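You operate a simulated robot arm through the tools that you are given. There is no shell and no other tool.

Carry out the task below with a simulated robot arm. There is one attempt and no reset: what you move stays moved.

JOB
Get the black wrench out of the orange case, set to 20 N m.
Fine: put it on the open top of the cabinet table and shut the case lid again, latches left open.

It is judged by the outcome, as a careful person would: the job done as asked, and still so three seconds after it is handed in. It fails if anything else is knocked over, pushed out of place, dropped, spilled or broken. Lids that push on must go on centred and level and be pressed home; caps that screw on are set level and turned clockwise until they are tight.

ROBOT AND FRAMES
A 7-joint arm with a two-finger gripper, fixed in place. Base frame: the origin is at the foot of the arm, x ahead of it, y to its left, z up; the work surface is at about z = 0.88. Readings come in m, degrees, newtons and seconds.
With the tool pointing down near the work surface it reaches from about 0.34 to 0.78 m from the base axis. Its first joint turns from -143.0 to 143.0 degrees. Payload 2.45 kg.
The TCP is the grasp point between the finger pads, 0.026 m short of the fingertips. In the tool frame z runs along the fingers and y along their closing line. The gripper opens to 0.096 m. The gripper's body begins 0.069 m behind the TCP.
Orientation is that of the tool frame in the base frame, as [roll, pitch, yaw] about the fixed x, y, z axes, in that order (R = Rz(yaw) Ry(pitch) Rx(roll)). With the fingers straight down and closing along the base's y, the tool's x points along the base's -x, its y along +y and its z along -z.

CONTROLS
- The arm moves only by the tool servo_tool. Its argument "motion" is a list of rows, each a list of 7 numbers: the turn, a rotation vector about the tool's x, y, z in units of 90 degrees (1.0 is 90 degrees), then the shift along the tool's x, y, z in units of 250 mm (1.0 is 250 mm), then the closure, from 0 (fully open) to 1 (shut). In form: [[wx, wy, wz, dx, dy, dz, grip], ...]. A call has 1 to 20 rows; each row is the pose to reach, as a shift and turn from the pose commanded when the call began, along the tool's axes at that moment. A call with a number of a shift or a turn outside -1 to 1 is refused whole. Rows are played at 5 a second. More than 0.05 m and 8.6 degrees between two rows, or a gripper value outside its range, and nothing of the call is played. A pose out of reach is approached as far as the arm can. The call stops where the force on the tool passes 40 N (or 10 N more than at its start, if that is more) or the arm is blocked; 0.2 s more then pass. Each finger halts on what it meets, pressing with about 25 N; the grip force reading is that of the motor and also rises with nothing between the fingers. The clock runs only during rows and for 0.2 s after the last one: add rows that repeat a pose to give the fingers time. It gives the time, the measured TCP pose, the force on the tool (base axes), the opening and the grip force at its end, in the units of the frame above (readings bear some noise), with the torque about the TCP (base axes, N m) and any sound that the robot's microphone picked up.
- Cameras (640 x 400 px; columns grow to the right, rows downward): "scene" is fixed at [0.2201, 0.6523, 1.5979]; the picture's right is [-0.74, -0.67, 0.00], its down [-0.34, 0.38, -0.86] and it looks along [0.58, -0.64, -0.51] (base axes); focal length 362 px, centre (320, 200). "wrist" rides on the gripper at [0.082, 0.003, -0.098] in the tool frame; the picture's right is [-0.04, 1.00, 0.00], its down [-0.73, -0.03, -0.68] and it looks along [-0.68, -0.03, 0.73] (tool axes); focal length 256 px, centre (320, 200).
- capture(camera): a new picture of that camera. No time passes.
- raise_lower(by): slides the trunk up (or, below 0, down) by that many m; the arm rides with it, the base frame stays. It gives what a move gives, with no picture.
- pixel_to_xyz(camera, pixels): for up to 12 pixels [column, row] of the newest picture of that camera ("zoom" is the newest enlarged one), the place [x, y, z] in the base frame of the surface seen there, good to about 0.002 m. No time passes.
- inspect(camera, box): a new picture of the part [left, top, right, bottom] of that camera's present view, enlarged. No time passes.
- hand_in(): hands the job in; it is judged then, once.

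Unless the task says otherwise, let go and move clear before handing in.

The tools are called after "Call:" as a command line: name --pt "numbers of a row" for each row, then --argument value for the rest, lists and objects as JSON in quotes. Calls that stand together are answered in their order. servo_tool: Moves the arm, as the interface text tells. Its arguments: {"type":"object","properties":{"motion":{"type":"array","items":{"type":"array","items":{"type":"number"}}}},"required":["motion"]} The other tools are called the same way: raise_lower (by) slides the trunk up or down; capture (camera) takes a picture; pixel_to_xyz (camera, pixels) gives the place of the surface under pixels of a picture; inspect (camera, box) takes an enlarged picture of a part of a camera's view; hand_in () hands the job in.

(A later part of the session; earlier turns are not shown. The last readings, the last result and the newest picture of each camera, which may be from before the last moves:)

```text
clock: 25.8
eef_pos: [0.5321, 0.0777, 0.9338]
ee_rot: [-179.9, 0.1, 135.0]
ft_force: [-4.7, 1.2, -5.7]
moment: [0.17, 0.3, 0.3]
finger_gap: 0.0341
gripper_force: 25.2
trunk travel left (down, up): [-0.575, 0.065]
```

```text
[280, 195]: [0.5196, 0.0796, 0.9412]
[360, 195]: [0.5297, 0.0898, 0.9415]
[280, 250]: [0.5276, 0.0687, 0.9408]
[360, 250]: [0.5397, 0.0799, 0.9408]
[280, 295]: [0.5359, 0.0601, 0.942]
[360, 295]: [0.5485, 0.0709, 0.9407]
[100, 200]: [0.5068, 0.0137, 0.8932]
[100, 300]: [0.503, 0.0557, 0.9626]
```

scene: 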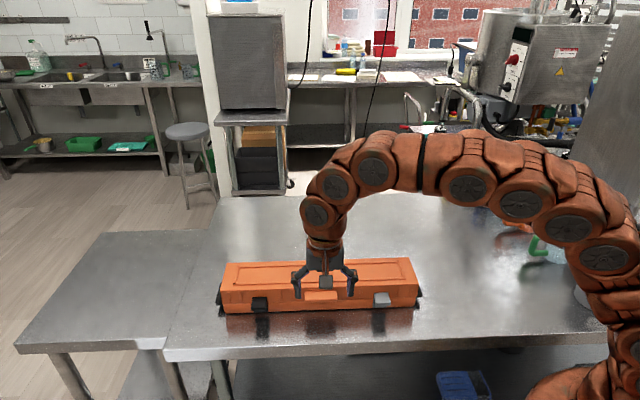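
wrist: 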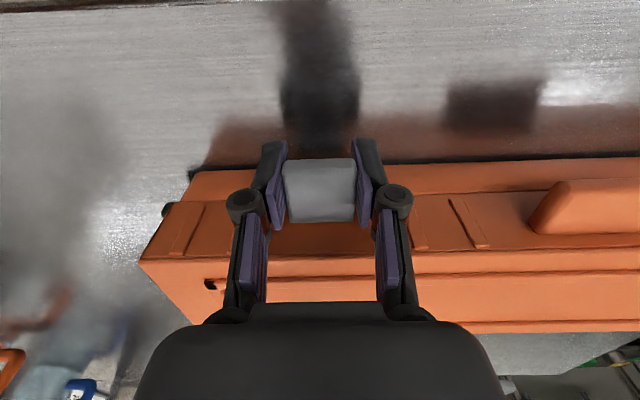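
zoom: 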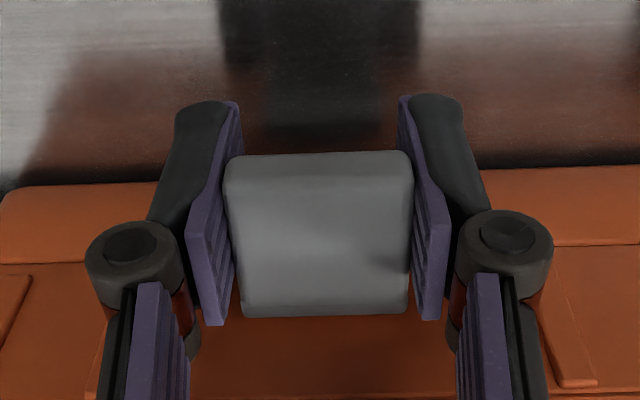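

The case is back on the table at its original height. Holding the gripper level may have kept the latch from turning, so I'll swing the grip along an arc about an assumed hinge at the bottom of the plate, with the tool tilting as it moves.

Call:
servo_tool --pt "0 -0.022 0 0.006 0 0.006 0.75" --pt "0 -0.044 0 0.012 0 0.009 0.75" --pt "0 -0.066 0 0.018 0 0.013 0.75" --pt "0 -0.089 0 0.023 0 0.0165 0.75" --pt "0 -0.089 0 0.023 0 0.0165 0.75"

Call:
inspect --camera "wrist" --box '[220, 100, 420, 260]'

Call:
pixel_to_xyz --camera "zoom" --pixels '[[280, 195], [360, 195], [280, 250], [360, 250], [280, 295], [360, 295], [100, 200], [100, 300]]'

Call:
inspect --camera "scene" --box '[350, 265, 440, 325]'

```text
clock: 27.0
eef_pos: [0.5289, 0.0804, 0.9306]
ee_rot: [179.8, 8.0, 135.0]
ft_force: [0.3, -3.5, -2.8]
moment: [-0.02, -0.04, 0.06]
finger_gap: 0.0344
gripper_force: 24.8
trunk travel left (down, up): [-0.575, 0.065]
```

```text
2.50 times, centred on (320, 180) of wrist
```

zoom: 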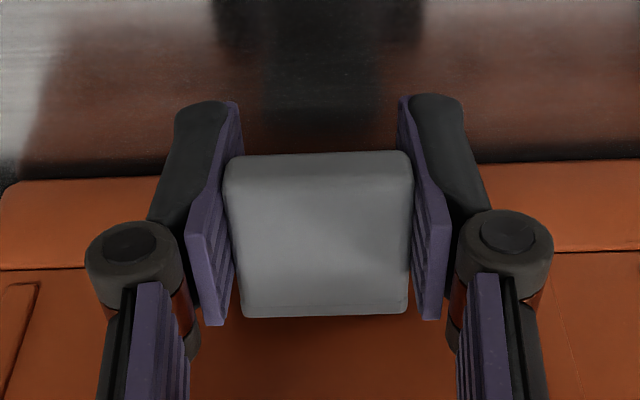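

```text
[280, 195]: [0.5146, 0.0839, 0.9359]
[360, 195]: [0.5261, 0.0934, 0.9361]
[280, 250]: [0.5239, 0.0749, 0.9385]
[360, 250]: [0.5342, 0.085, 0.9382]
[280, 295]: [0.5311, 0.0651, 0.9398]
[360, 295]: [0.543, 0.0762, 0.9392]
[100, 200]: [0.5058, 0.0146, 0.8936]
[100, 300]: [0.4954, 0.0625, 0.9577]
```

```text
6.67 times, centred on (395, 295) of scene
```

zoom: 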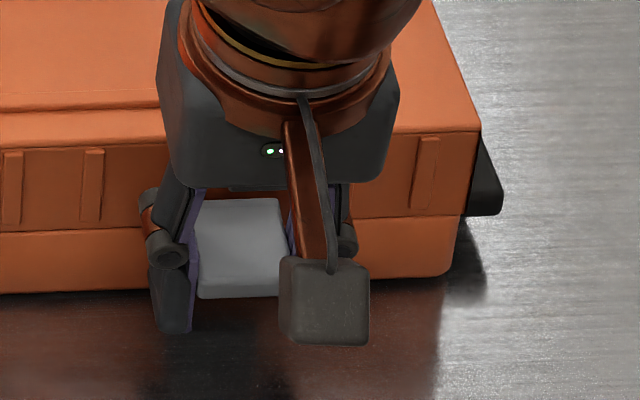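

The tab now slopes about 8° (outer edge 0.936, inner 0.9395), the case corner hasn't moved and the forces are low. So the latch hinges at its bottom edge, and I'll continue along the same arc.

Call:
servo_tool --pt "0 -0.044 0 0.0115 0 0.0072 0.75" --pt "0 -0.089 0 0.023 0 0.0145 0.75" --pt "0 -0.133 0 0.033 0 0.023 0.75" --pt "0 -0.178 0 0.0437 0 0.0322 0.75" --pt "0 -0.222 0 0.053 0 0.042 0.75" --pt "0 -0.267 0 0.0619 0 0.0523 0.75" --pt "0 -0.267 0 0.0619 0 0.0523 0.75"

Call:
inspect --camera "scene" --box '[350, 255, 440, 335]'

Call:
capture --camera "wrist"

```text
clock: 28.6
eef_pos: [0.5196, 0.0913, 0.9151]
ee_rot: [179.8, 32.1, 134.9]
ft_force: [3.1, -7.2, 2.8]
moment: [-0.23, -0.14, 0.14]
finger_gap: 0.0344
gripper_force: 25.4
trunk travel left (down, up): [-0.575, 0.065]
```

```text
5.00 times, centred on (395, 295) of scene
```

zoom: 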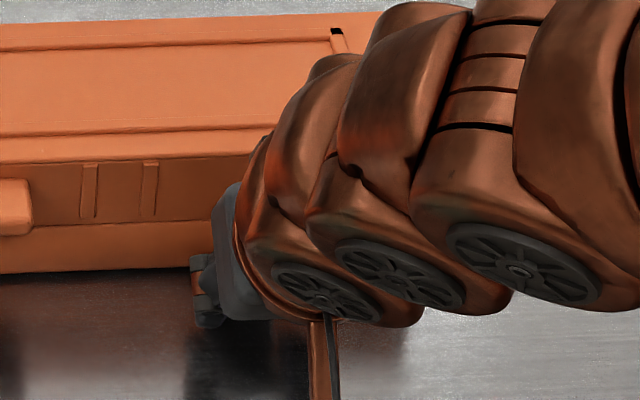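

```text
taken
```

wrist: 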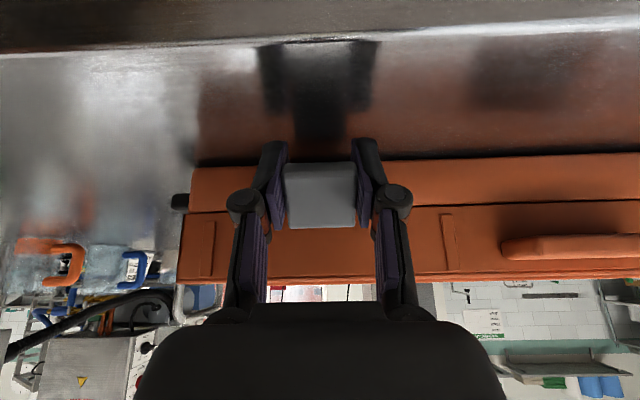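

The latch is now swung out 32° with about 7 N of outward pull on the tool. I'll check the case's position and the tab's tilt before going on.

Call:
inspect --camera "wrist" --box '[170, 120, 490, 300]'

Call:
pixel_to_xyz --camera "zoom" --pixels '[[260, 120], [340, 120], [300, 190], [60, 130], [500, 100], [600, 100], [40, 300], [30, 180], [30, 320], [600, 300]]'

Call:
inspect --camera "scene" --box '[200, 240, 440, 350]'

```text
2.00 times, centred on (330, 210) of wrist
```

zoom: 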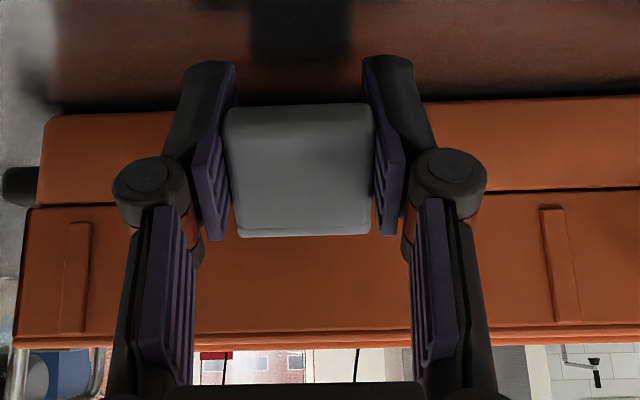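

```text
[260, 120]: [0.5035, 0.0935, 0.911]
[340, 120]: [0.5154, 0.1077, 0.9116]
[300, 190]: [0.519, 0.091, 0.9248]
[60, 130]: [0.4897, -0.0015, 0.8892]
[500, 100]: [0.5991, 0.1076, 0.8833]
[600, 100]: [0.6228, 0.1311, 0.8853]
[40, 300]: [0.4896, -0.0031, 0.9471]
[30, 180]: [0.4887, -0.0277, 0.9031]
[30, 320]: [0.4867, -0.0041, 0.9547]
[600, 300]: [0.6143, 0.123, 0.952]
```

```text
2.67 times, centred on (320, 295) of scene
```

zoom: 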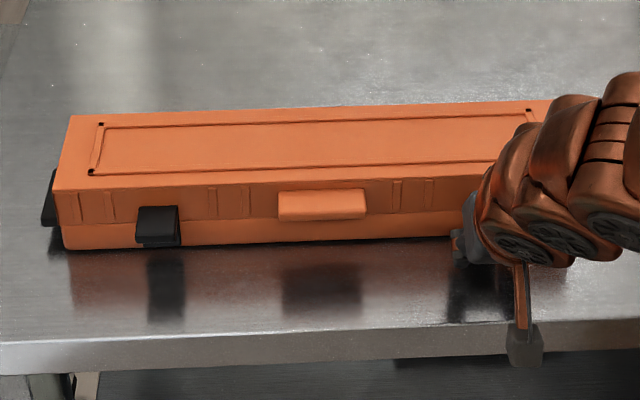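

The case front is still at n≈-0.3475, unchanged, so the latch is turning cleanly. My fingertips are about 5 mm from the table, so I'll open slightly, back off 22 mm along the fingers and regrip nearer the tips.

Call:
servo_tool --pt "0 0 0 -0.004 0 0 0.5" --pt "0 0 0 -0.004 0 0 0.5" --pt "0 0 0 -0.004 0 -0.04 0.5" --pt "0 0 0 -0.004 0 -0.088 0.5" --pt "0 0 0 -0.004 0 -0.088 0.5"

Call:
inspect --camera "wrist" --box '[170, 100, 490, 280]'

Call:
pixel_to_xyz --camera "zoom" --pixels '[[260, 120], [340, 120], [260, 140], [340, 140], [260, 165], [340, 165], [300, 190], [60, 130], [500, 120], [40, 250]]'

```text
clock: 29.8
eef_pos: [0.511, 0.0991, 0.9356]
ee_rot: [179.9, 31.9, 134.9]
ft_force: [-0.4, -0.1, -0.2]
moment: [0.01, -0.01, 0.02]
finger_gap: 0.0479
gripper_force: 0.0
trunk travel left (down, up): [-0.575, 0.065]
```

```text
2.00 times, centred on (330, 190) of wrist
```

zoom: 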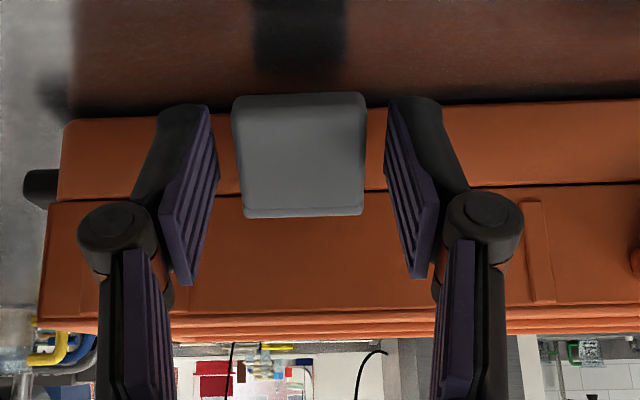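

```text
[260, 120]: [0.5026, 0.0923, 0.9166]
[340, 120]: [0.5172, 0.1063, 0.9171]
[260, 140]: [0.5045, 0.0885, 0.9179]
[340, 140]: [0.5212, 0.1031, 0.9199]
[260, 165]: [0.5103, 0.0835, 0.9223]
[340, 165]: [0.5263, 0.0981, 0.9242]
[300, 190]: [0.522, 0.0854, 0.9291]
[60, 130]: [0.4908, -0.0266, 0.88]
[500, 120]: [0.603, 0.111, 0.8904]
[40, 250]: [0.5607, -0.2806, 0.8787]
```

The latch stayed at about 32° when I let go, so nothing springs it back. I'll regrip near the fingertips and swing it on to about 54°.

Call:
servo_tool --pt "0 0 0 0 0 0 0.75" --pt "0 0 0 0 0 0 0.75" --pt "0 0 0 0 0 0 0.75" --pt "0 -0.044 0 0.0177 0 0.0074 0.75" --pt "0 -0.089 0 0.0354 0 0.0148 0.75" --pt "0 -0.133 0 0.052 0 0.0245 0.75" --pt "0 -0.178 0 0.0684 0 0.0343 0.75" --pt "0 -0.211 0 0.08 0 0.043 0.75" --pt "0 -0.244 0 0.0912 0 0.0519 0.75"

Call:
inspect --camera "wrist" --box '[170, 100, 490, 280]'

Call:
inspect --camera "scene" --box '[200, 240, 440, 350]'

```text
clock: 31.8
eef_pos: [0.5018, 0.1079, 0.9129]
ee_rot: [179.9, 54.1, 134.9]
ft_force: [8.4, -2.5, 7.9]
moment: [-0.59, -0.42, 0.21]
finger_gap: 0.0356
gripper_force: 24.7
trunk travel left (down, up): [-0.575, 0.065]
```

```text
2.00 times, centred on (330, 190) of wrist
```

zoom: 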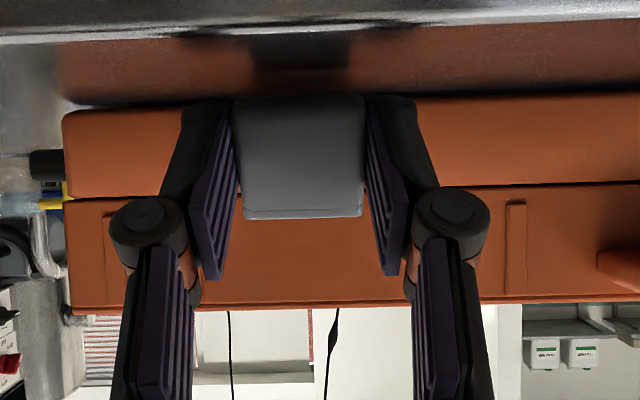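

```text
2.67 times, centred on (320, 295) of scene
```

zoom: 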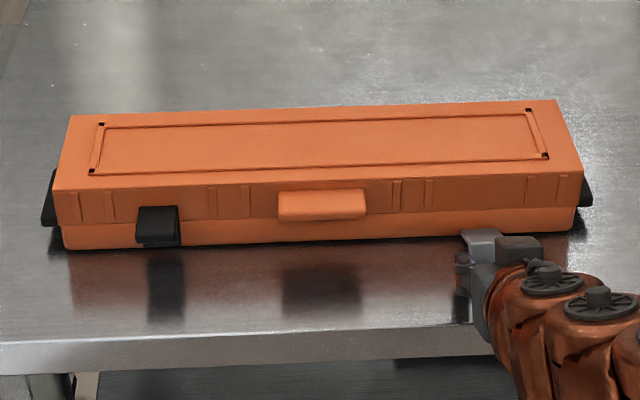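

The latch is now about 54° open, with some resistance (a moment of about 0.7 N·m), probably near its stop. I'll release, back off along the fingers and inspect.

Call:
servo_tool --pt "0 0 0 0 0 0 0.4" --pt "0 0 0 0 0 0 0.4" --pt "0 0 0 0 0 -0.1 0.4" --pt "0 0 0 0 0 -0.25 0.3" --pt "0 0 0 0 0 -0.4 0.2"

Call:
inspect --camera "scene" --box '[340, 255, 440, 335]'

Call:
capture --camera "wrist"

```text
clock: 33.0
eef_pos: [0.4474, 0.1616, 0.9681]
ee_rot: [-179.6, 53.9, 135.0]
ft_force: [0.9, -0.1, -0.1]
moment: [0.01, 0.03, 0.02]
finger_gap: 0.0766
gripper_force: 0.0
trunk travel left (down, up): [-0.575, 0.065]
```

```text
5.00 times, centred on (390, 295) of scene
```

zoom: 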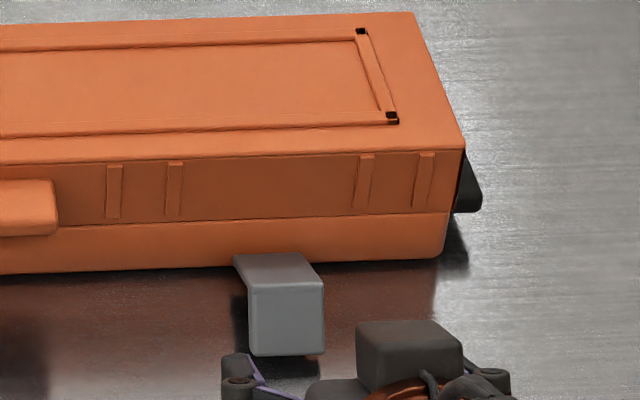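

```text
taken
```

wrist: 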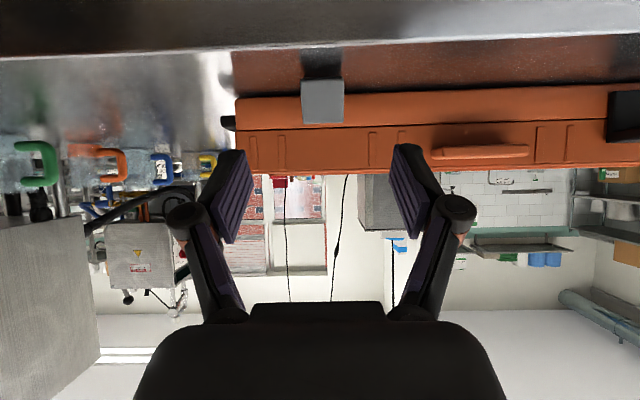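

The grey latch now hangs open at about 54° and stays there. Next is the black latch at the far left, about 0.80 m out, so I'll keep a 30° tilt to reach it.

Call:
servo_tool --pt "0 0.044 0 -0.037 0.133 0.006 0.2" --pt "0 0.089 0 -0.075 0.267 0.012 0.2" --pt "0 0.133 0 -0.112 0.4 0.018 0.15" --pt "0 0.178 0 -0.149 0.533 0.024 0.1" --pt "0 0.222 0 -0.186 0.667 0.03 0" --pt "0 0.267 0 -0.224 0.8 0.035 0"

```text
clock: 34.4
eef_pos: [0.6148, 0.2808, 1.0137]
ee_rot: [179.8, 30.1, 134.9]
ft_force: [0.0, 0.2, 0.4]
moment: [0.0, -0.07, 0.04]
finger_gap: 0.0959
gripper_force: 0.1
trunk travel left (down, up): [-0.575, 0.065]
```

The tool is where expected, at 30° tilt. I'll move on to just above and in front of the black tab.

Call:
servo_tool --pt "0 0 0 -0.032 0.1 0.031 0" --pt "0 0 0 -0.064 0.2 0.062 0" --pt "0 0 0 -0.095 0.3 0.092 0" --pt "0 0 0 -0.127 0.397 0.123 0"

Call:
capture --camera "wrist"

```text
clock: 35.4
eef_pos: [0.7169, 0.3189, 1.0016]
ee_rot: [179.8, 30.0, 134.7]
ft_force: [-0.3, 0.0, 1.2]
moment: [0.05, 0.05, 0.0]
finger_gap: 0.0962
gripper_force: 0.0
trunk travel left (down, up): [-0.575, 0.065]
```

```text
taken
```

wrist: 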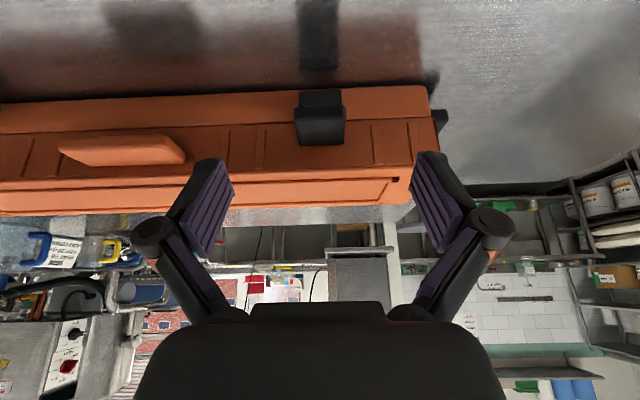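

The black tab is centred between the fingers at (320,125). I'll measure it and then advance along the fingers.

Call:
inspect --camera "wrist" --box '[240, 70, 400, 170]'

Call:
pixel_to_xyz --camera "wrist" --pixels '[[302, 118], [342, 118], [302, 138], [342, 136], [320, 125], [320, 142], [320, 98], [260, 110], [400, 110], [400, 150]]'

```text
4.00 times, centred on (320, 120) of wrist
```

zoom: 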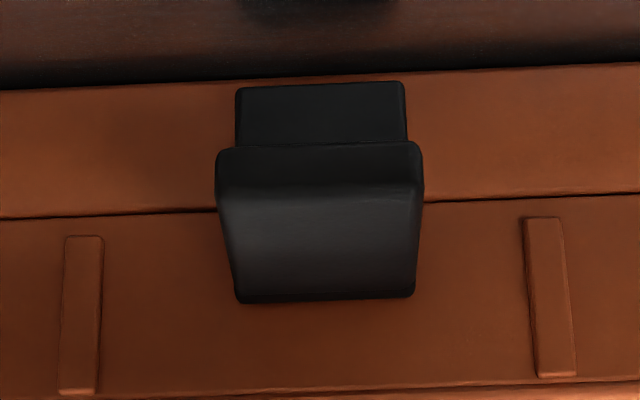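

```text
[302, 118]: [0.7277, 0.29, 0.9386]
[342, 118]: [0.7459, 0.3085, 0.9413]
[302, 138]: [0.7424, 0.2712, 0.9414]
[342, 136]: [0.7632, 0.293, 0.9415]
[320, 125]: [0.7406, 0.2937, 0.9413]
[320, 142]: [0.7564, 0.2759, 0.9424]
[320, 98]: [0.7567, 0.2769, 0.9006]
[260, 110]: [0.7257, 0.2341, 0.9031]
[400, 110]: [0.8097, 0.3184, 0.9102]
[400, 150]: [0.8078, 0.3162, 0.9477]
```

The tab centre is at a≈0.7326 with its outer edge at n≈-0.309, matching the plan. I'll advance so the pads straddle the tab, then close.

Call:
servo_tool --pt "0 0 0 0.001 0 0.08 0" --pt "0 0 0 0.003 0 0.15 0" --pt "0 0 0 0.005 0 0.2 0" --pt "0 0 0 0.005 0 0.23 0"

Call:
servo_tool --pt "0 0 0 0 0 0 0.3" --pt "0 0 0 0 0 0 0.5" --pt "0 0 0 0 0 0 0.65" --pt "0 0 0 0 0 0 0.75" --pt "0 0 0 0 0 0 0.75" --pt "0 0 0 0 0 0 0.75"

Call:
inspect --camera "wrist" --box '[200, 80, 440, 230]'

```text
clock: 36.4
eef_pos: [0.7349, 0.2996, 0.9495]
ee_rot: [180.0, 30.0, 134.9]
ft_force: [-0.2, 0.7, 0.6]
moment: [0.01, 0.01, 0.01]
finger_gap: 0.0964
gripper_force: 0.0
trunk travel left (down, up): [-0.575, 0.065]
```

```text
clock: 37.8
eef_pos: [0.7351, 0.3, 0.9492]
ee_rot: [180.0, 30.0, 134.9]
ft_force: [5.1, 2.1, 1.4]
moment: [0.05, -0.16, 0.14]
finger_gap: 0.0356
gripper_force: 25.1
trunk travel left (down, up): [-0.575, 0.065]
```

```text
2.67 times, centred on (320, 155) of wrist
```

zoom: 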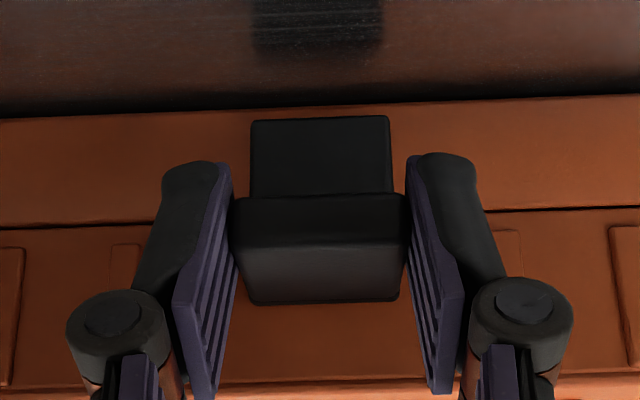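

The black tab is gripped near the fingertips with low side force. I'll swing it 16° along the same kind of arc and check that the latch turns rather than the case sliding.

Call:
servo_tool --pt "0 -0.044 0 0.0187 0 0.0017 0.75" --pt "0 -0.089 0 0.0372 0 0.0047 0.75" --pt "0 -0.133 0 0.0555 0 0.009 0.75" --pt "0 -0.178 0 0.0734 0 0.0146 0.75" --pt "0 -0.178 0 0.0734 0 0.0146 0.75"

Call:
inspect --camera "wrist" --box '[200, 80, 440, 230]'

Call:
pixel_to_xyz --camera "zoom" --pixels '[[320, 215], [320, 255], [320, 290], [320, 150], [100, 180], [560, 160], [100, 250], [560, 250]]'

Call:
inspect --camera "scene" --box '[200, 240, 440, 350]'

```text
clock: 39.0
eef_pos: [0.7259, 0.3096, 0.9381]
ee_rot: [179.8, 46.1, 134.9]
ft_force: [4.1, 7.2, 6.4]
moment: [-0.04, -0.16, 0.31]
finger_gap: 0.0354
gripper_force: 25.6
trunk travel left (down, up): [-0.575, 0.065]
```

```text
2.67 times, centred on (320, 155) of wrist
```

zoom: 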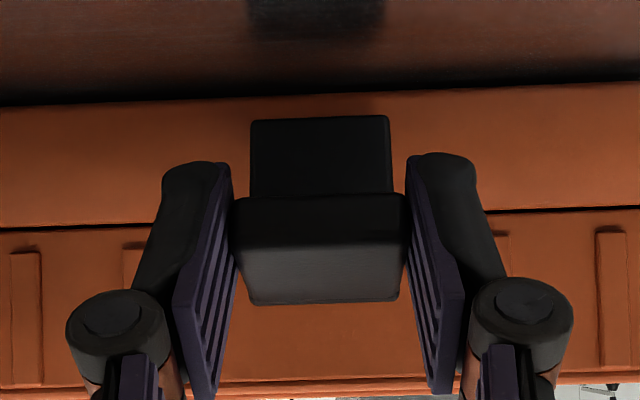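

```text
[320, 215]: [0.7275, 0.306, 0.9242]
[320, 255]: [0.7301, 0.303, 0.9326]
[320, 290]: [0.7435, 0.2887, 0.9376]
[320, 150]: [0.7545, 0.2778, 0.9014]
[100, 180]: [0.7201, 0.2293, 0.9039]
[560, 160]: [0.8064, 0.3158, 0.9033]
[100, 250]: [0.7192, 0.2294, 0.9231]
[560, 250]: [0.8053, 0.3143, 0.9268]
```

```text
2.67 times, centred on (320, 295) of scene
```

zoom: 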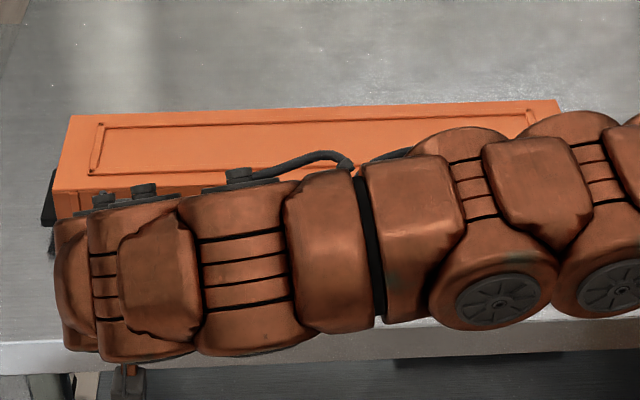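

The black latch has turned about 14–16° and the case front is unchanged at n≈-0.347. I'll continue with the same increments for another 16°.

Call:
servo_tool --pt "0 -0.044 0 0.0187 0 0.0017 0.75" --pt "0 -0.089 0 0.0372 0 0.0047 0.75" --pt "0 -0.133 0 0.0555 0 0.009 0.75" --pt "0 -0.178 0 0.0734 0 0.0146 0.75" --pt "0 -0.178 0 0.0734 0 0.0146 0.75"

Call:
inspect --camera "wrist" --box '[200, 80, 440, 230]'

Call:
pixel_to_xyz --camera "zoom" --pixels '[[320, 215], [320, 255], [320, 290], [320, 150], [100, 180], [560, 160], [100, 250], [560, 250]]'

```text
clock: 40.2
eef_pos: [0.7176, 0.3176, 0.9222]
ee_rot: [179.7, 62.1, 134.7]
ft_force: [-2.1, 10.9, 12.2]
moment: [-0.27, -0.35, 0.2]
finger_gap: 0.0354
gripper_force: 25.0
trunk travel left (down, up): [-0.575, 0.065]
```

```text
2.67 times, centred on (320, 155) of wrist
```

zoom: 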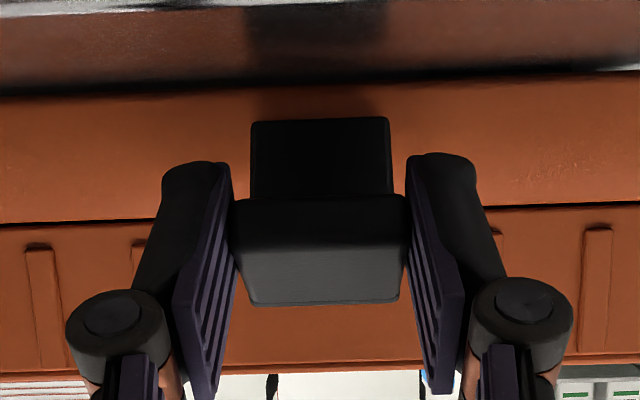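

```text
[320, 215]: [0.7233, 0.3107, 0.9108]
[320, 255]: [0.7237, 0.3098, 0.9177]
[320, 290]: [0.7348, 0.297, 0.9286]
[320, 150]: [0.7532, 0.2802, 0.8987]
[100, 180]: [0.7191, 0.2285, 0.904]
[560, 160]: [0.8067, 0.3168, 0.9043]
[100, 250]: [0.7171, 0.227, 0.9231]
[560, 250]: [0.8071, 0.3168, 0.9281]
```

The latch is at about 30°, but the forces have grown (12 N up, 9 N out), so my hinge estimate is slightly off. I'll let go, back off, reduce the tilt to 45° and regrip for the second part.

Call:
servo_tool --pt "0 0 0 0 0 0 0.42" --pt "0 0 0 0 0 0 0.42" --pt "0 0 0 0 0 -0.08 0.42" --pt "0 0 0 0 0 -0.16 0.42" --pt "0 0.0945 0 -0.05 0 -0.155 0.42" --pt "0 0.189 0 -0.0997 0 -0.1517 0.42"

Call:
inspect --camera "wrist" --box '[200, 80, 440, 230]'

Call:
pixel_to_xyz --camera "zoom" --pixels '[[320, 110], [320, 140], [320, 170], [270, 170], [370, 170], [320, 190], [320, 205], [100, 150], [560, 150]]'

```text
clock: 41.6
eef_pos: [0.7022, 0.3327, 0.9617]
ee_rot: [179.8, 44.9, 135.0]
ft_force: [0.5, -0.1, -0.9]
moment: [-0.06, -0.04, 0.0]
finger_gap: 0.0556
gripper_force: 0.0
trunk travel left (down, up): [-0.575, 0.065]
```

```text
2.67 times, centred on (320, 155) of wrist
```

zoom: 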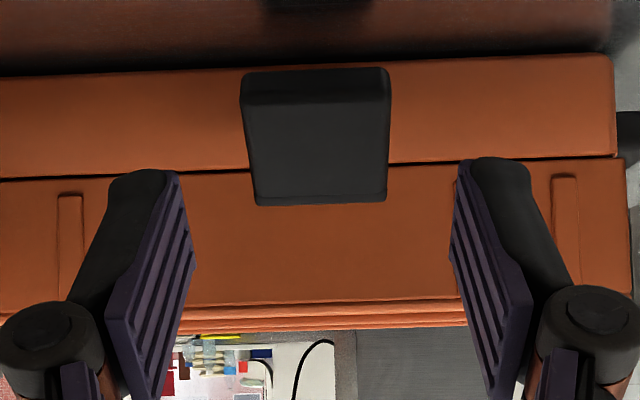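

```text
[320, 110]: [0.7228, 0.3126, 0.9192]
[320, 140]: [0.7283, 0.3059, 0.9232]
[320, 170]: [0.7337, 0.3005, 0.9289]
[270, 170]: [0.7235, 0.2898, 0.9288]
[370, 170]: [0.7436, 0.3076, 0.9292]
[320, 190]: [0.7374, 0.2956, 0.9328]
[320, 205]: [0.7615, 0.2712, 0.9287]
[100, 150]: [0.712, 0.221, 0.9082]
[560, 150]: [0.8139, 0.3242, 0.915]
```

The tab is tilted 31°, and two positions of its inner corner put the hinge at about n=-0.343, z=0.891. I'll advance, regrip and swing it another 23°.

Call:
servo_tool --pt "0 0 0 0 0 0.08 0.42" --pt "0 0 0 0 0 0.158 0.42" --pt "0 0 0 0 0 0.158 0.65" --pt "0 0 0 0 0 0.158 0.75" --pt "0 0 0 0 0 0.158 0.75" --pt "0 0 0 0 0 0.158 0.75"

Call:
servo_tool --pt "0 -0.033 0 0.0142 0 0.0022 0.75" --pt "0 -0.067 0 0.0284 0 0.0047 0.75" --pt "0 -0.1 0 0.0422 0 0.0085 0.75" --pt "0 -0.133 0 0.056 0 0.0124 0.75" --pt "0 -0.167 0 0.0694 0 0.0175 0.75" --pt "0 -0.2 0 0.0828 0 0.0229 0.75" --pt "0 -0.228 0 0.0935 0 0.0283 0.75" --pt "0 -0.256 0 0.1042 0 0.0337 0.75"

Call:
inspect --camera "wrist" --box '[200, 80, 440, 230]'

```text
clock: 43.0
eef_pos: [0.7229, 0.3116, 0.9319]
ee_rot: [179.9, 45.1, 134.9]
ft_force: [3.7, 2.6, 0.3]
moment: [0.01, -0.12, 0.19]
finger_gap: 0.0355
gripper_force: 24.7
trunk travel left (down, up): [-0.575, 0.065]
```

```text
clock: 44.8
eef_pos: [0.7146, 0.3204, 0.9094]
ee_rot: [179.9, 68.1, 134.8]
ft_force: [10.1, -3.8, 4.2]
moment: [-0.4, -0.23, 0.02]
finger_gap: 0.0355
gripper_force: 25.3
trunk travel left (down, up): [-0.575, 0.065]
```

```text
2.67 times, centred on (320, 155) of wrist
```

zoom: 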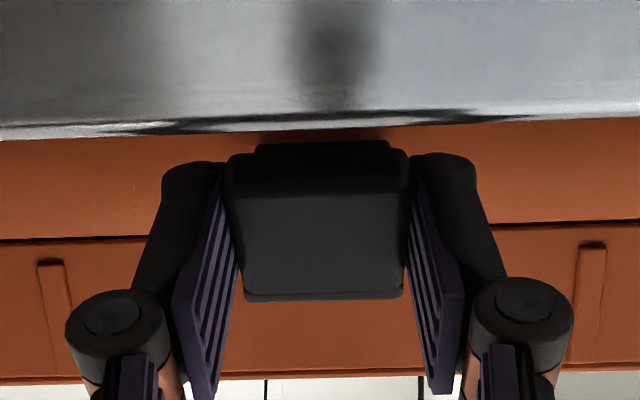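

The black latch has followed to about 54°. I'll release, back off along the fingers and check both latches and the case position.

Call:
servo_tool --pt "0 0 0 0 0 0 0.42" --pt "0 0 0 0 0 0 0.42" --pt "0 0 0 0 0 -0.12 0.42" --pt "0 0.09 0 -0.05 0 -0.28 0.3" --pt "0 0.18 0 -0.12 0 -0.42 0.2" --pt "0 0.27 0 -0.2 0 -0.52 0.1"

Call:
capture --camera "wrist"

Call:
capture --camera "scene"

```text
clock: 46.2
eef_pos: [0.6402, 0.392, 1.0069]
ee_rot: [179.9, 43.6, 134.9]
ft_force: [0.1, 0.1, 0.0]
moment: [-0.01, 0.03, -0.04]
finger_gap: 0.0866
gripper_force: 0.2
trunk travel left (down, up): [-0.575, 0.065]
```

```text
taken
```

wrist: 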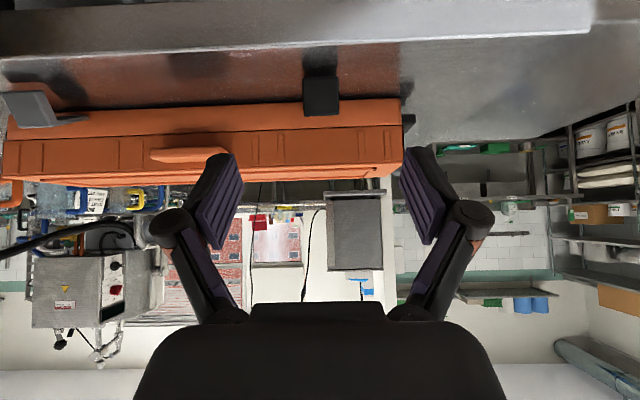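

```text
taken
```

scene: 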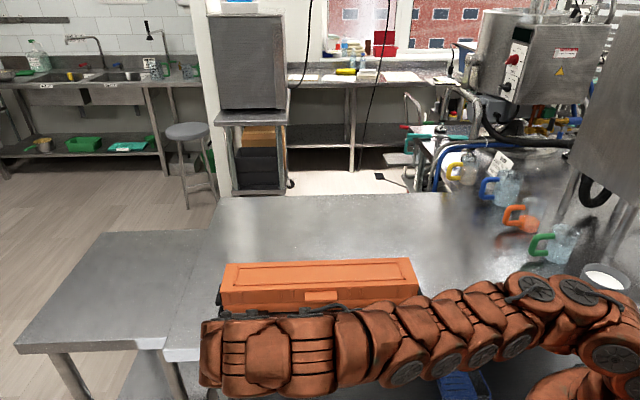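

Both latches hang open. Next comes the lid, so I'll move along the case to look at the orange handle tab, now at (190,155).

Call:
servo_tool --pt "0 0 0 0 -0.145 0 0.1" --pt "0 0 0 0 -0.29 0 0" --pt "0 0 0 0 -0.435 0 0" --pt "0 0 0 0 -0.58 0 0"

Call:
capture --camera "wrist"

Call:
inspect --camera "wrist" --box '[200, 60, 440, 210]'

Call:
inspect --camera "scene" --box '[200, 240, 440, 350]'

```text
clock: 47.4
eef_pos: [0.5286, 0.2897, 0.9486]
ee_rot: [-173.3, 39.2, 139.4]
ft_force: [0.5, 0.3, -0.2]
moment: [-0.05, 0.03, -0.03]
finger_gap: 0.096
gripper_force: 0.1
trunk travel left (down, up): [-0.575, 0.065]
stopped in row 4: the arm was blocked; the commanded pose is now the measured one
```

```text
taken
```

wrist: 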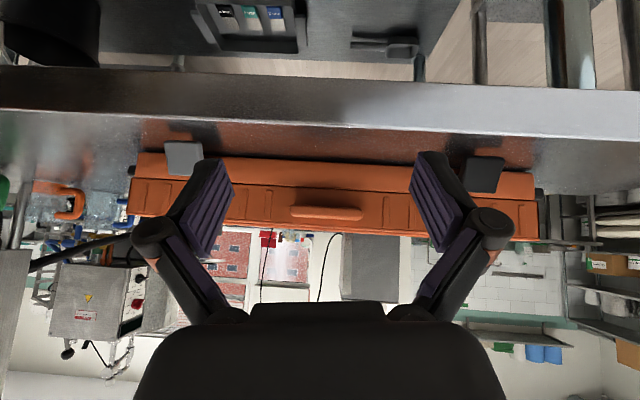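

```text
2.67 times, centred on (320, 135) of wrist
```

zoom: 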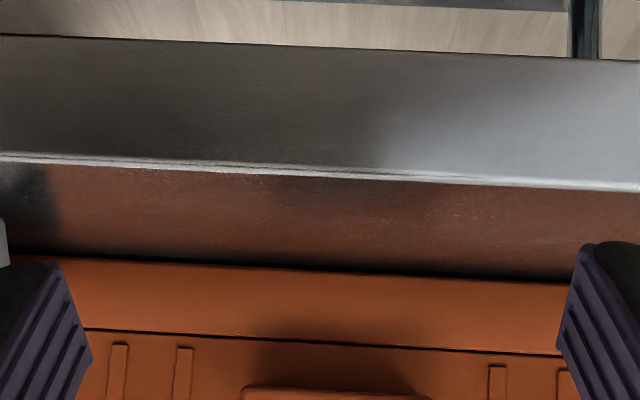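

```text
2.67 times, centred on (320, 295) of scene
```

zoom: 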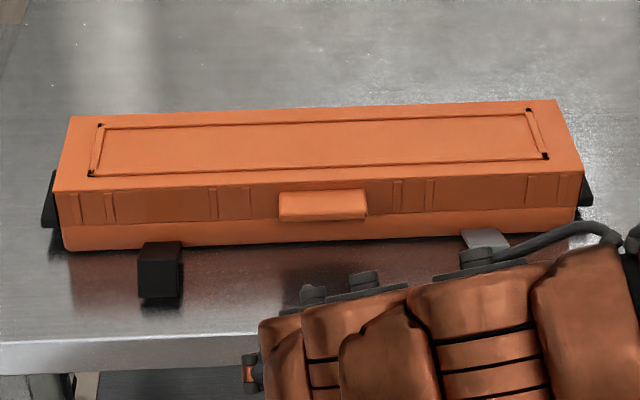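

Both latches are confirmed open in the scene, at (160,270) and (485,240) in the zoom, and the case is in place. The arm hit a limit because the elbow is low, so I'll lift the tool and straighten it to recover a better posture.

Call:
servo_tool --pt "0 0.0 0 -0.05 -0.007 -0.062 0" --pt "0 0.03 0 -0.1 -0.014 -0.123 0" --pt "0 0.09 0 -0.15 -0.021 -0.185 0" --pt "0 0.15 0 -0.2 -0.028 -0.246 0" --pt "0 0.22 0 -0.25 -0.036 -0.308 0" --pt "0 0.3 0 -0.3 -0.043 -0.37 0"

Call:
capture --camera "scene"

```text
clock: 48.8
eef_pos: [0.5283, 0.2909, 1.0671]
ee_rot: [-174.8, 12.3, 136.3]
ft_force: [-0.6, 0.1, -0.2]
moment: [-0.01, -0.04, 0.03]
finger_gap: 0.0964
gripper_force: 0.0
trunk travel left (down, up): [-0.575, 0.065]
```

```text
taken
```

scene: 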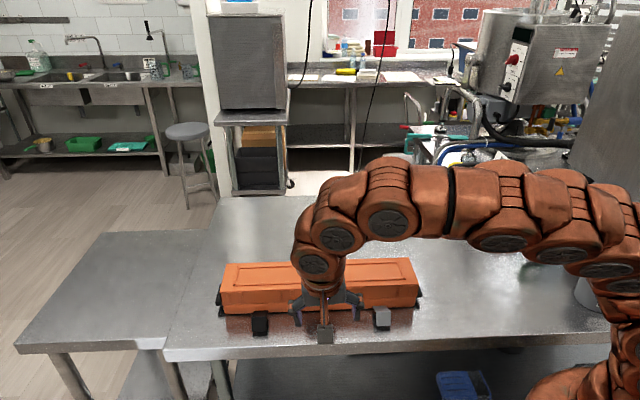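

The posture is good again and both latches hang open. I'll look at the handle from here to measure it for a grip.

Call:
inspect --camera "wrist" --box '[200, 80, 440, 230]'

Call:
capture --camera "wrist"

```text
2.67 times, centred on (320, 155) of wrist
```

zoom: 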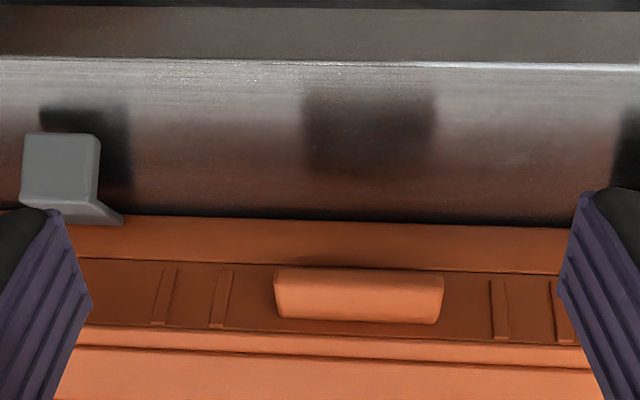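

```text
taken
```

wrist: 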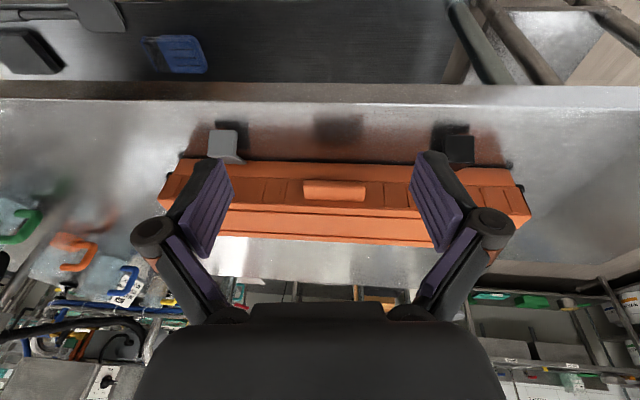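

Call:
pixel_to_xyz --camera "zoom" --pixels '[[278, 280], [440, 288], [280, 300], [436, 305], [282, 316], [432, 322], [358, 275], [358, 295], [358, 320], [358, 332], [358, 262], [250, 280]]'

Call:
inspect --camera "scene" --box '[260, 260, 380, 335]'

```text
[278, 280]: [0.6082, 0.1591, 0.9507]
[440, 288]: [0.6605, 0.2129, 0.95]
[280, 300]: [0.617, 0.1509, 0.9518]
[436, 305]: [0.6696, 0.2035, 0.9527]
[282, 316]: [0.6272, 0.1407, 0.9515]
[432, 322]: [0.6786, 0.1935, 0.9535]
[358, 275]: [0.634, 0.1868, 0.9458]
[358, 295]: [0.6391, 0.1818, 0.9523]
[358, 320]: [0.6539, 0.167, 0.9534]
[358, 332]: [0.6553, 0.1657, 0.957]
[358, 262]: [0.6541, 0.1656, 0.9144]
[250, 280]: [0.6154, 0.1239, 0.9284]
```

```text
5.33 times, centred on (320, 298) of scene
```

zoom: 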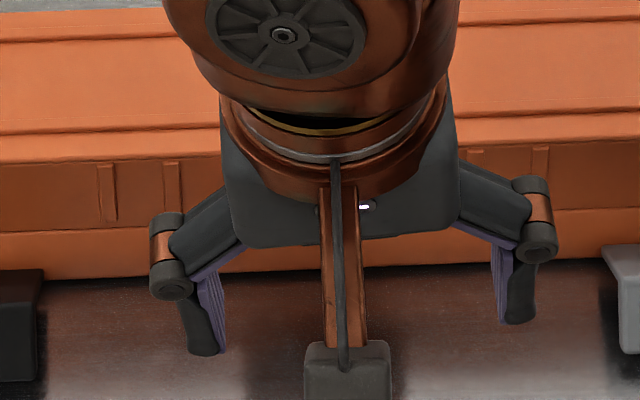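

The handle spans a=0.5425–0.617 and n=-0.3475 to -0.316, at z≈0.94–0.953. I'll grip its two ends at a 40° tilt, starting by moving to a pre-grasp point in front of it.

Call:
servo_tool --pt "-0.01 -0.0614 0.0054 -0.074 0.0055 0.077 0" --pt "-0.02 -0.1228 0.0108 -0.148 0.011 0.154 0" --pt "-0.03 -0.1843 0.0162 -0.223 0.0166 0.231 0" --pt "-0.04 -0.2457 0.0216 -0.297 0.022 0.308 0" --pt "-0.0502 -0.3071 0.027 -0.371 0.0276 0.3855 0"

Call:
capture --camera "wrist"

```text
clock: 50.0
eef_pos: [0.6071, 0.212, 0.9934]
ee_rot: [-179.9, 40.2, 135.0]
ft_force: [0.2, 0.0, 0.0]
moment: [-0.01, -0.01, -0.02]
finger_gap: 0.0959
gripper_force: 0.0
trunk travel left (down, up): [-0.575, 0.065]
```

```text
taken
```

wrist: 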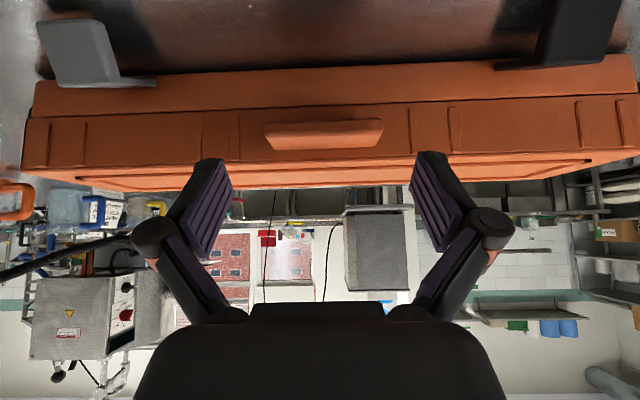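

The tool is aligned, with the handle between the fingers at (265–383, 133). I'll check its measurements from here.

Call:
pixel_to_xyz --camera "wrist" --pixels '[[268, 140], [380, 138], [266, 128], [382, 126], [324, 126], [324, 134], [324, 145], [324, 152], [324, 165], [324, 105], [200, 120], [450, 115]]'

Call:
inspect --camera "wrist" --box '[240, 90, 400, 190]'

```text
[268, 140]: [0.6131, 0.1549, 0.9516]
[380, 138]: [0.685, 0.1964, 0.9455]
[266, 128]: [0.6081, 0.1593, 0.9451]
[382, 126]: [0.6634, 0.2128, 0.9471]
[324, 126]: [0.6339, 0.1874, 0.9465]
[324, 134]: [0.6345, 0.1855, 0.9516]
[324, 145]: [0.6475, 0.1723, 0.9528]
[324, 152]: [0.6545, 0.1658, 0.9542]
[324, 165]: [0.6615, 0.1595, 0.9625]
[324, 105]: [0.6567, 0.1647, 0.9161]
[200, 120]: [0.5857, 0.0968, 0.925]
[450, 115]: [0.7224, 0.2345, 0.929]
```

```text
4.00 times, centred on (320, 140) of wrist
```

zoom: 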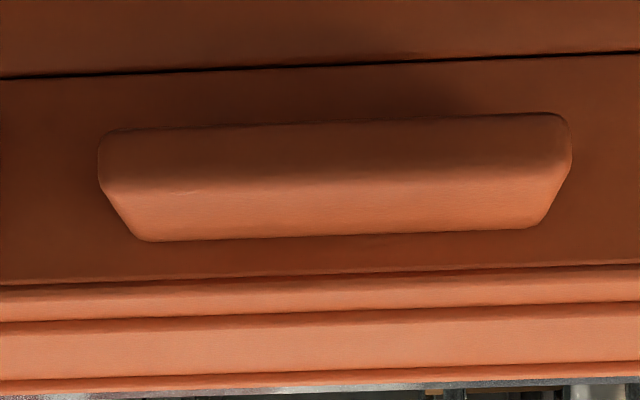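

The handle's ends are at a=0.5427 and 0.6196, centre 0.581. I'll advance onto it and close on its ends.

Call:
servo_tool --pt "0 0 0 0.001 0.003 0.08 0" --pt "0 0 0 0.002 0.007 0.15 0" --pt "0 0 0 0.004 0.007 0.2 0" --pt "0 0 0 0.004 0.007 0.2417 0"

Call:
servo_tool --pt "0 0 0 0 0 0 0.15" --pt "0 0 0 0 0 0 0.3" --pt "0 0 0 0 0 0 0.35" --pt "0 0 0 0 0 0 0.35" --pt "0 0 0 0 0 0 0.35"

Call:
capture --camera "wrist"

```text
clock: 51.0
eef_pos: [0.6361, 0.1866, 0.9458]
ee_rot: [-179.9, 40.1, 134.9]
ft_force: [0.2, 0.2, 0.5]
moment: [0.01, -0.04, 0.01]
finger_gap: 0.0959
gripper_force: 0.1
trunk travel left (down, up): [-0.575, 0.065]
```

```text
clock: 52.2
eef_pos: [0.6355, 0.1864, 0.949]
ee_rot: [-180.0, 40.1, 135.0]
ft_force: [2.3, 2.7, 2.8]
moment: [-0.03, -0.18, 0.23]
finger_gap: 0.0797
gripper_force: 25.2
trunk travel left (down, up): [-0.575, 0.065]
```

```text
taken
```

wrist: 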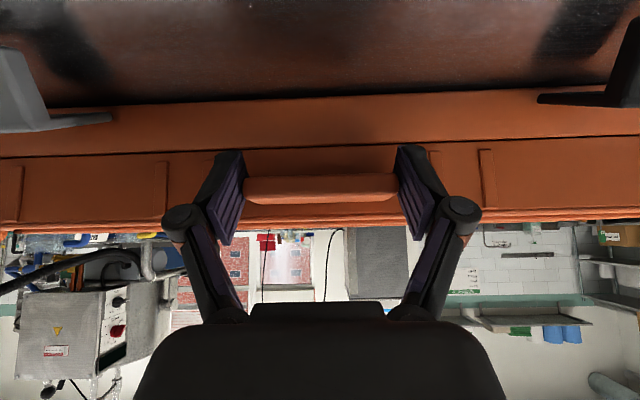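

The handle is gripped (gap 0.0797, small forces). I'll lift gently along a small arc about the rear edge, 10° at first, and check the case doesn't come with it.

Call:
servo_tool --pt "0 0.011 0 -0.019 0 -0.013 0.35" --pt "0 0.022 0 -0.039 0 -0.0255 0.35" --pt "0 0.033 0 -0.058 0 -0.038 0.35" --pt "0 0.044 0 -0.0783 0 -0.0503 0.35" --pt "0 0.044 0 -0.0783 0 -0.0503 0.35"

Call:
capture --camera "wrist"

Call:
inspect --camera "scene" --box '[200, 230, 440, 350]'

```text
clock: 53.4
eef_pos: [0.6414, 0.1813, 0.9692]
ee_rot: [-180.0, 36.0, 135.0]
ft_force: [-7.0, 2.6, -0.1]
moment: [0.35, 0.62, -0.1]
finger_gap: 0.0797
gripper_force: 25.3
trunk travel left (down, up): [-0.575, 0.065]
```

```text
taken
```

wrist: 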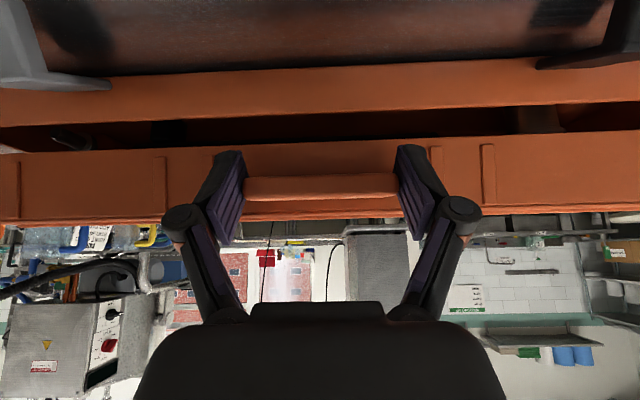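

```text
2.67 times, centred on (320, 290) of scene
```

zoom: 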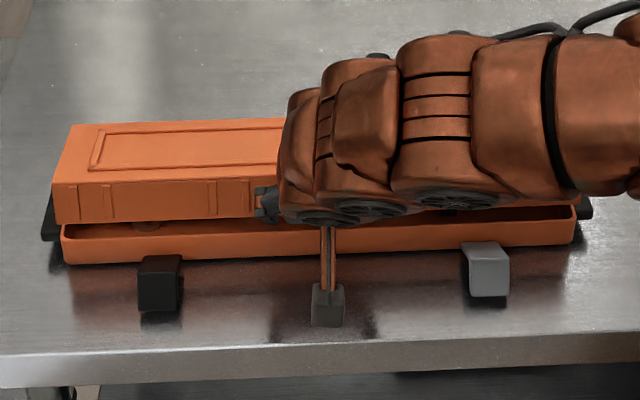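

The lid is opening: a gap shows between lid and base, and the base stayed put. I'm pushing about 7 N backward, so I'll continue the arc with a bit more lift.

Call:
servo_tool --pt "0 0.017 0 -0.02 0 -0.012 0.35" --pt "0 0.033 0 -0.0405 0 -0.0245 0.35" --pt "0 0.05 0 -0.061 0 -0.034 0.35" --pt "0 0.067 0 -0.0826 0 -0.0449 0.35" --pt "0 0.083 0 -0.104 0 -0.053 0.35" --pt "0 0.1 0 -0.1263 0 -0.0621 0.35" --pt "0 0.1 0 -0.1263 0 -0.0621 0.35"

Call:
capture --camera "wrist"

Call:
inspect --camera "scene" --box '[200, 230, 440, 350]'

```text
clock: 55.0
eef_pos: [0.6529, 0.1712, 1.0004]
ee_rot: [-180.0, 27.1, 134.9]
ft_force: [1.1, 1.9, 0.4]
moment: [0.73, 0.18, -0.14]
finger_gap: 0.0798
gripper_force: 24.9
trunk travel left (down, up): [-0.575, 0.065]
```

```text
taken
```

wrist: 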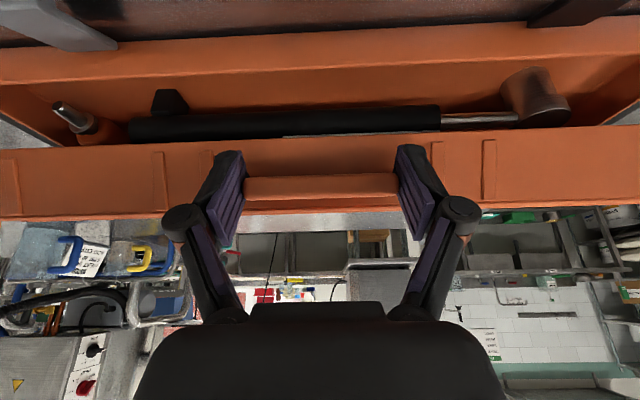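

```text
2.67 times, centred on (320, 290) of scene
```

zoom: 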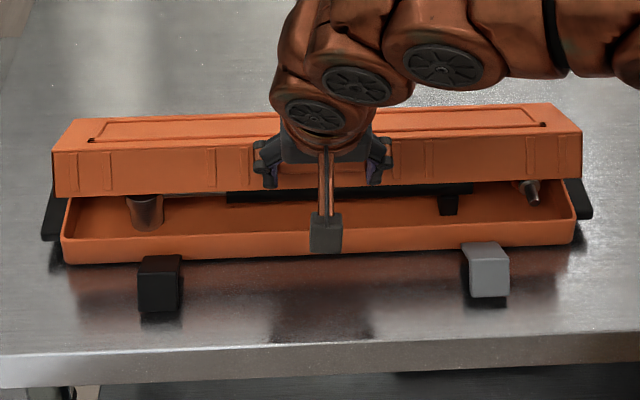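

The lid is about 25° open with forces near zero, and a torque wrench with a black grip is visible inside. I'll continue the arc another 20°.

Call:
servo_tool --pt "0 0.014 0 -0.0223 0 -0.0072 0.35" --pt "0 0.028 0 -0.0447 0 -0.0145 0.35" --pt "0 0.042 0 -0.067 0 -0.022 0.35" --pt "0 0.056 0 -0.0889 0 -0.0292 0.35" --pt "0 0.07 0 -0.112 0 -0.0345 0.35" --pt "0 0.083 0 -0.1347 0 -0.0396 0.35" --pt "0 0.097 0 -0.158 0 -0.043 0.35" --pt "0 0.111 0 -0.1808 0 -0.0457 0.35" --pt "0 0.111 0 -0.1808 0 -0.0457 0.35"

Call:
inspect --camera "scene" --box '[200, 230, 440, 350]'

Call:
capture --camera "wrist"

```text
clock: 57.0
eef_pos: [0.6759, 0.1438, 1.0307]
ee_rot: [-179.9, 17.1, 134.9]
ft_force: [-2.3, 4.2, -0.5]
moment: [0.64, 0.41, -0.26]
finger_gap: 0.0796
gripper_force: 24.9
trunk travel left (down, up): [-0.575, 0.065]
```

```text
2.67 times, centred on (320, 290) of scene
```

zoom: 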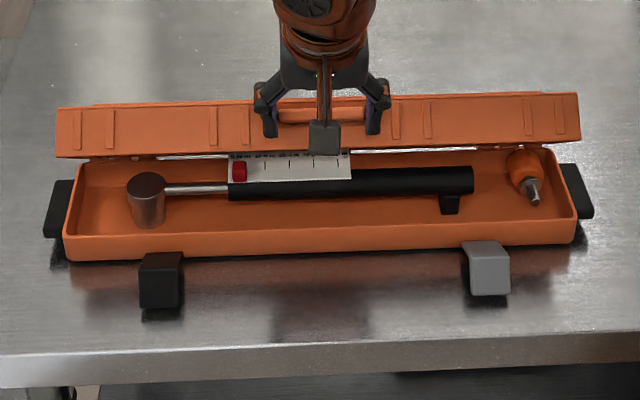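

```text
taken
```

wrist: 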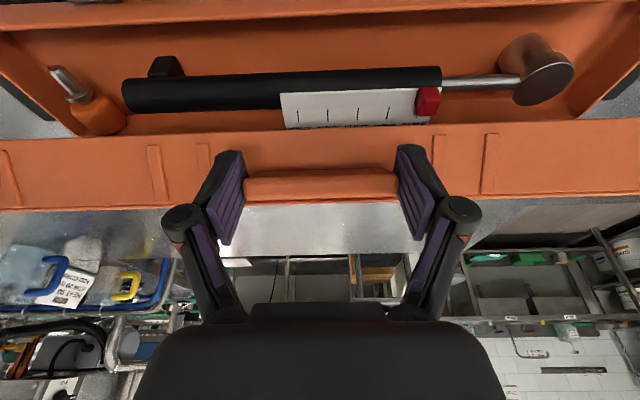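

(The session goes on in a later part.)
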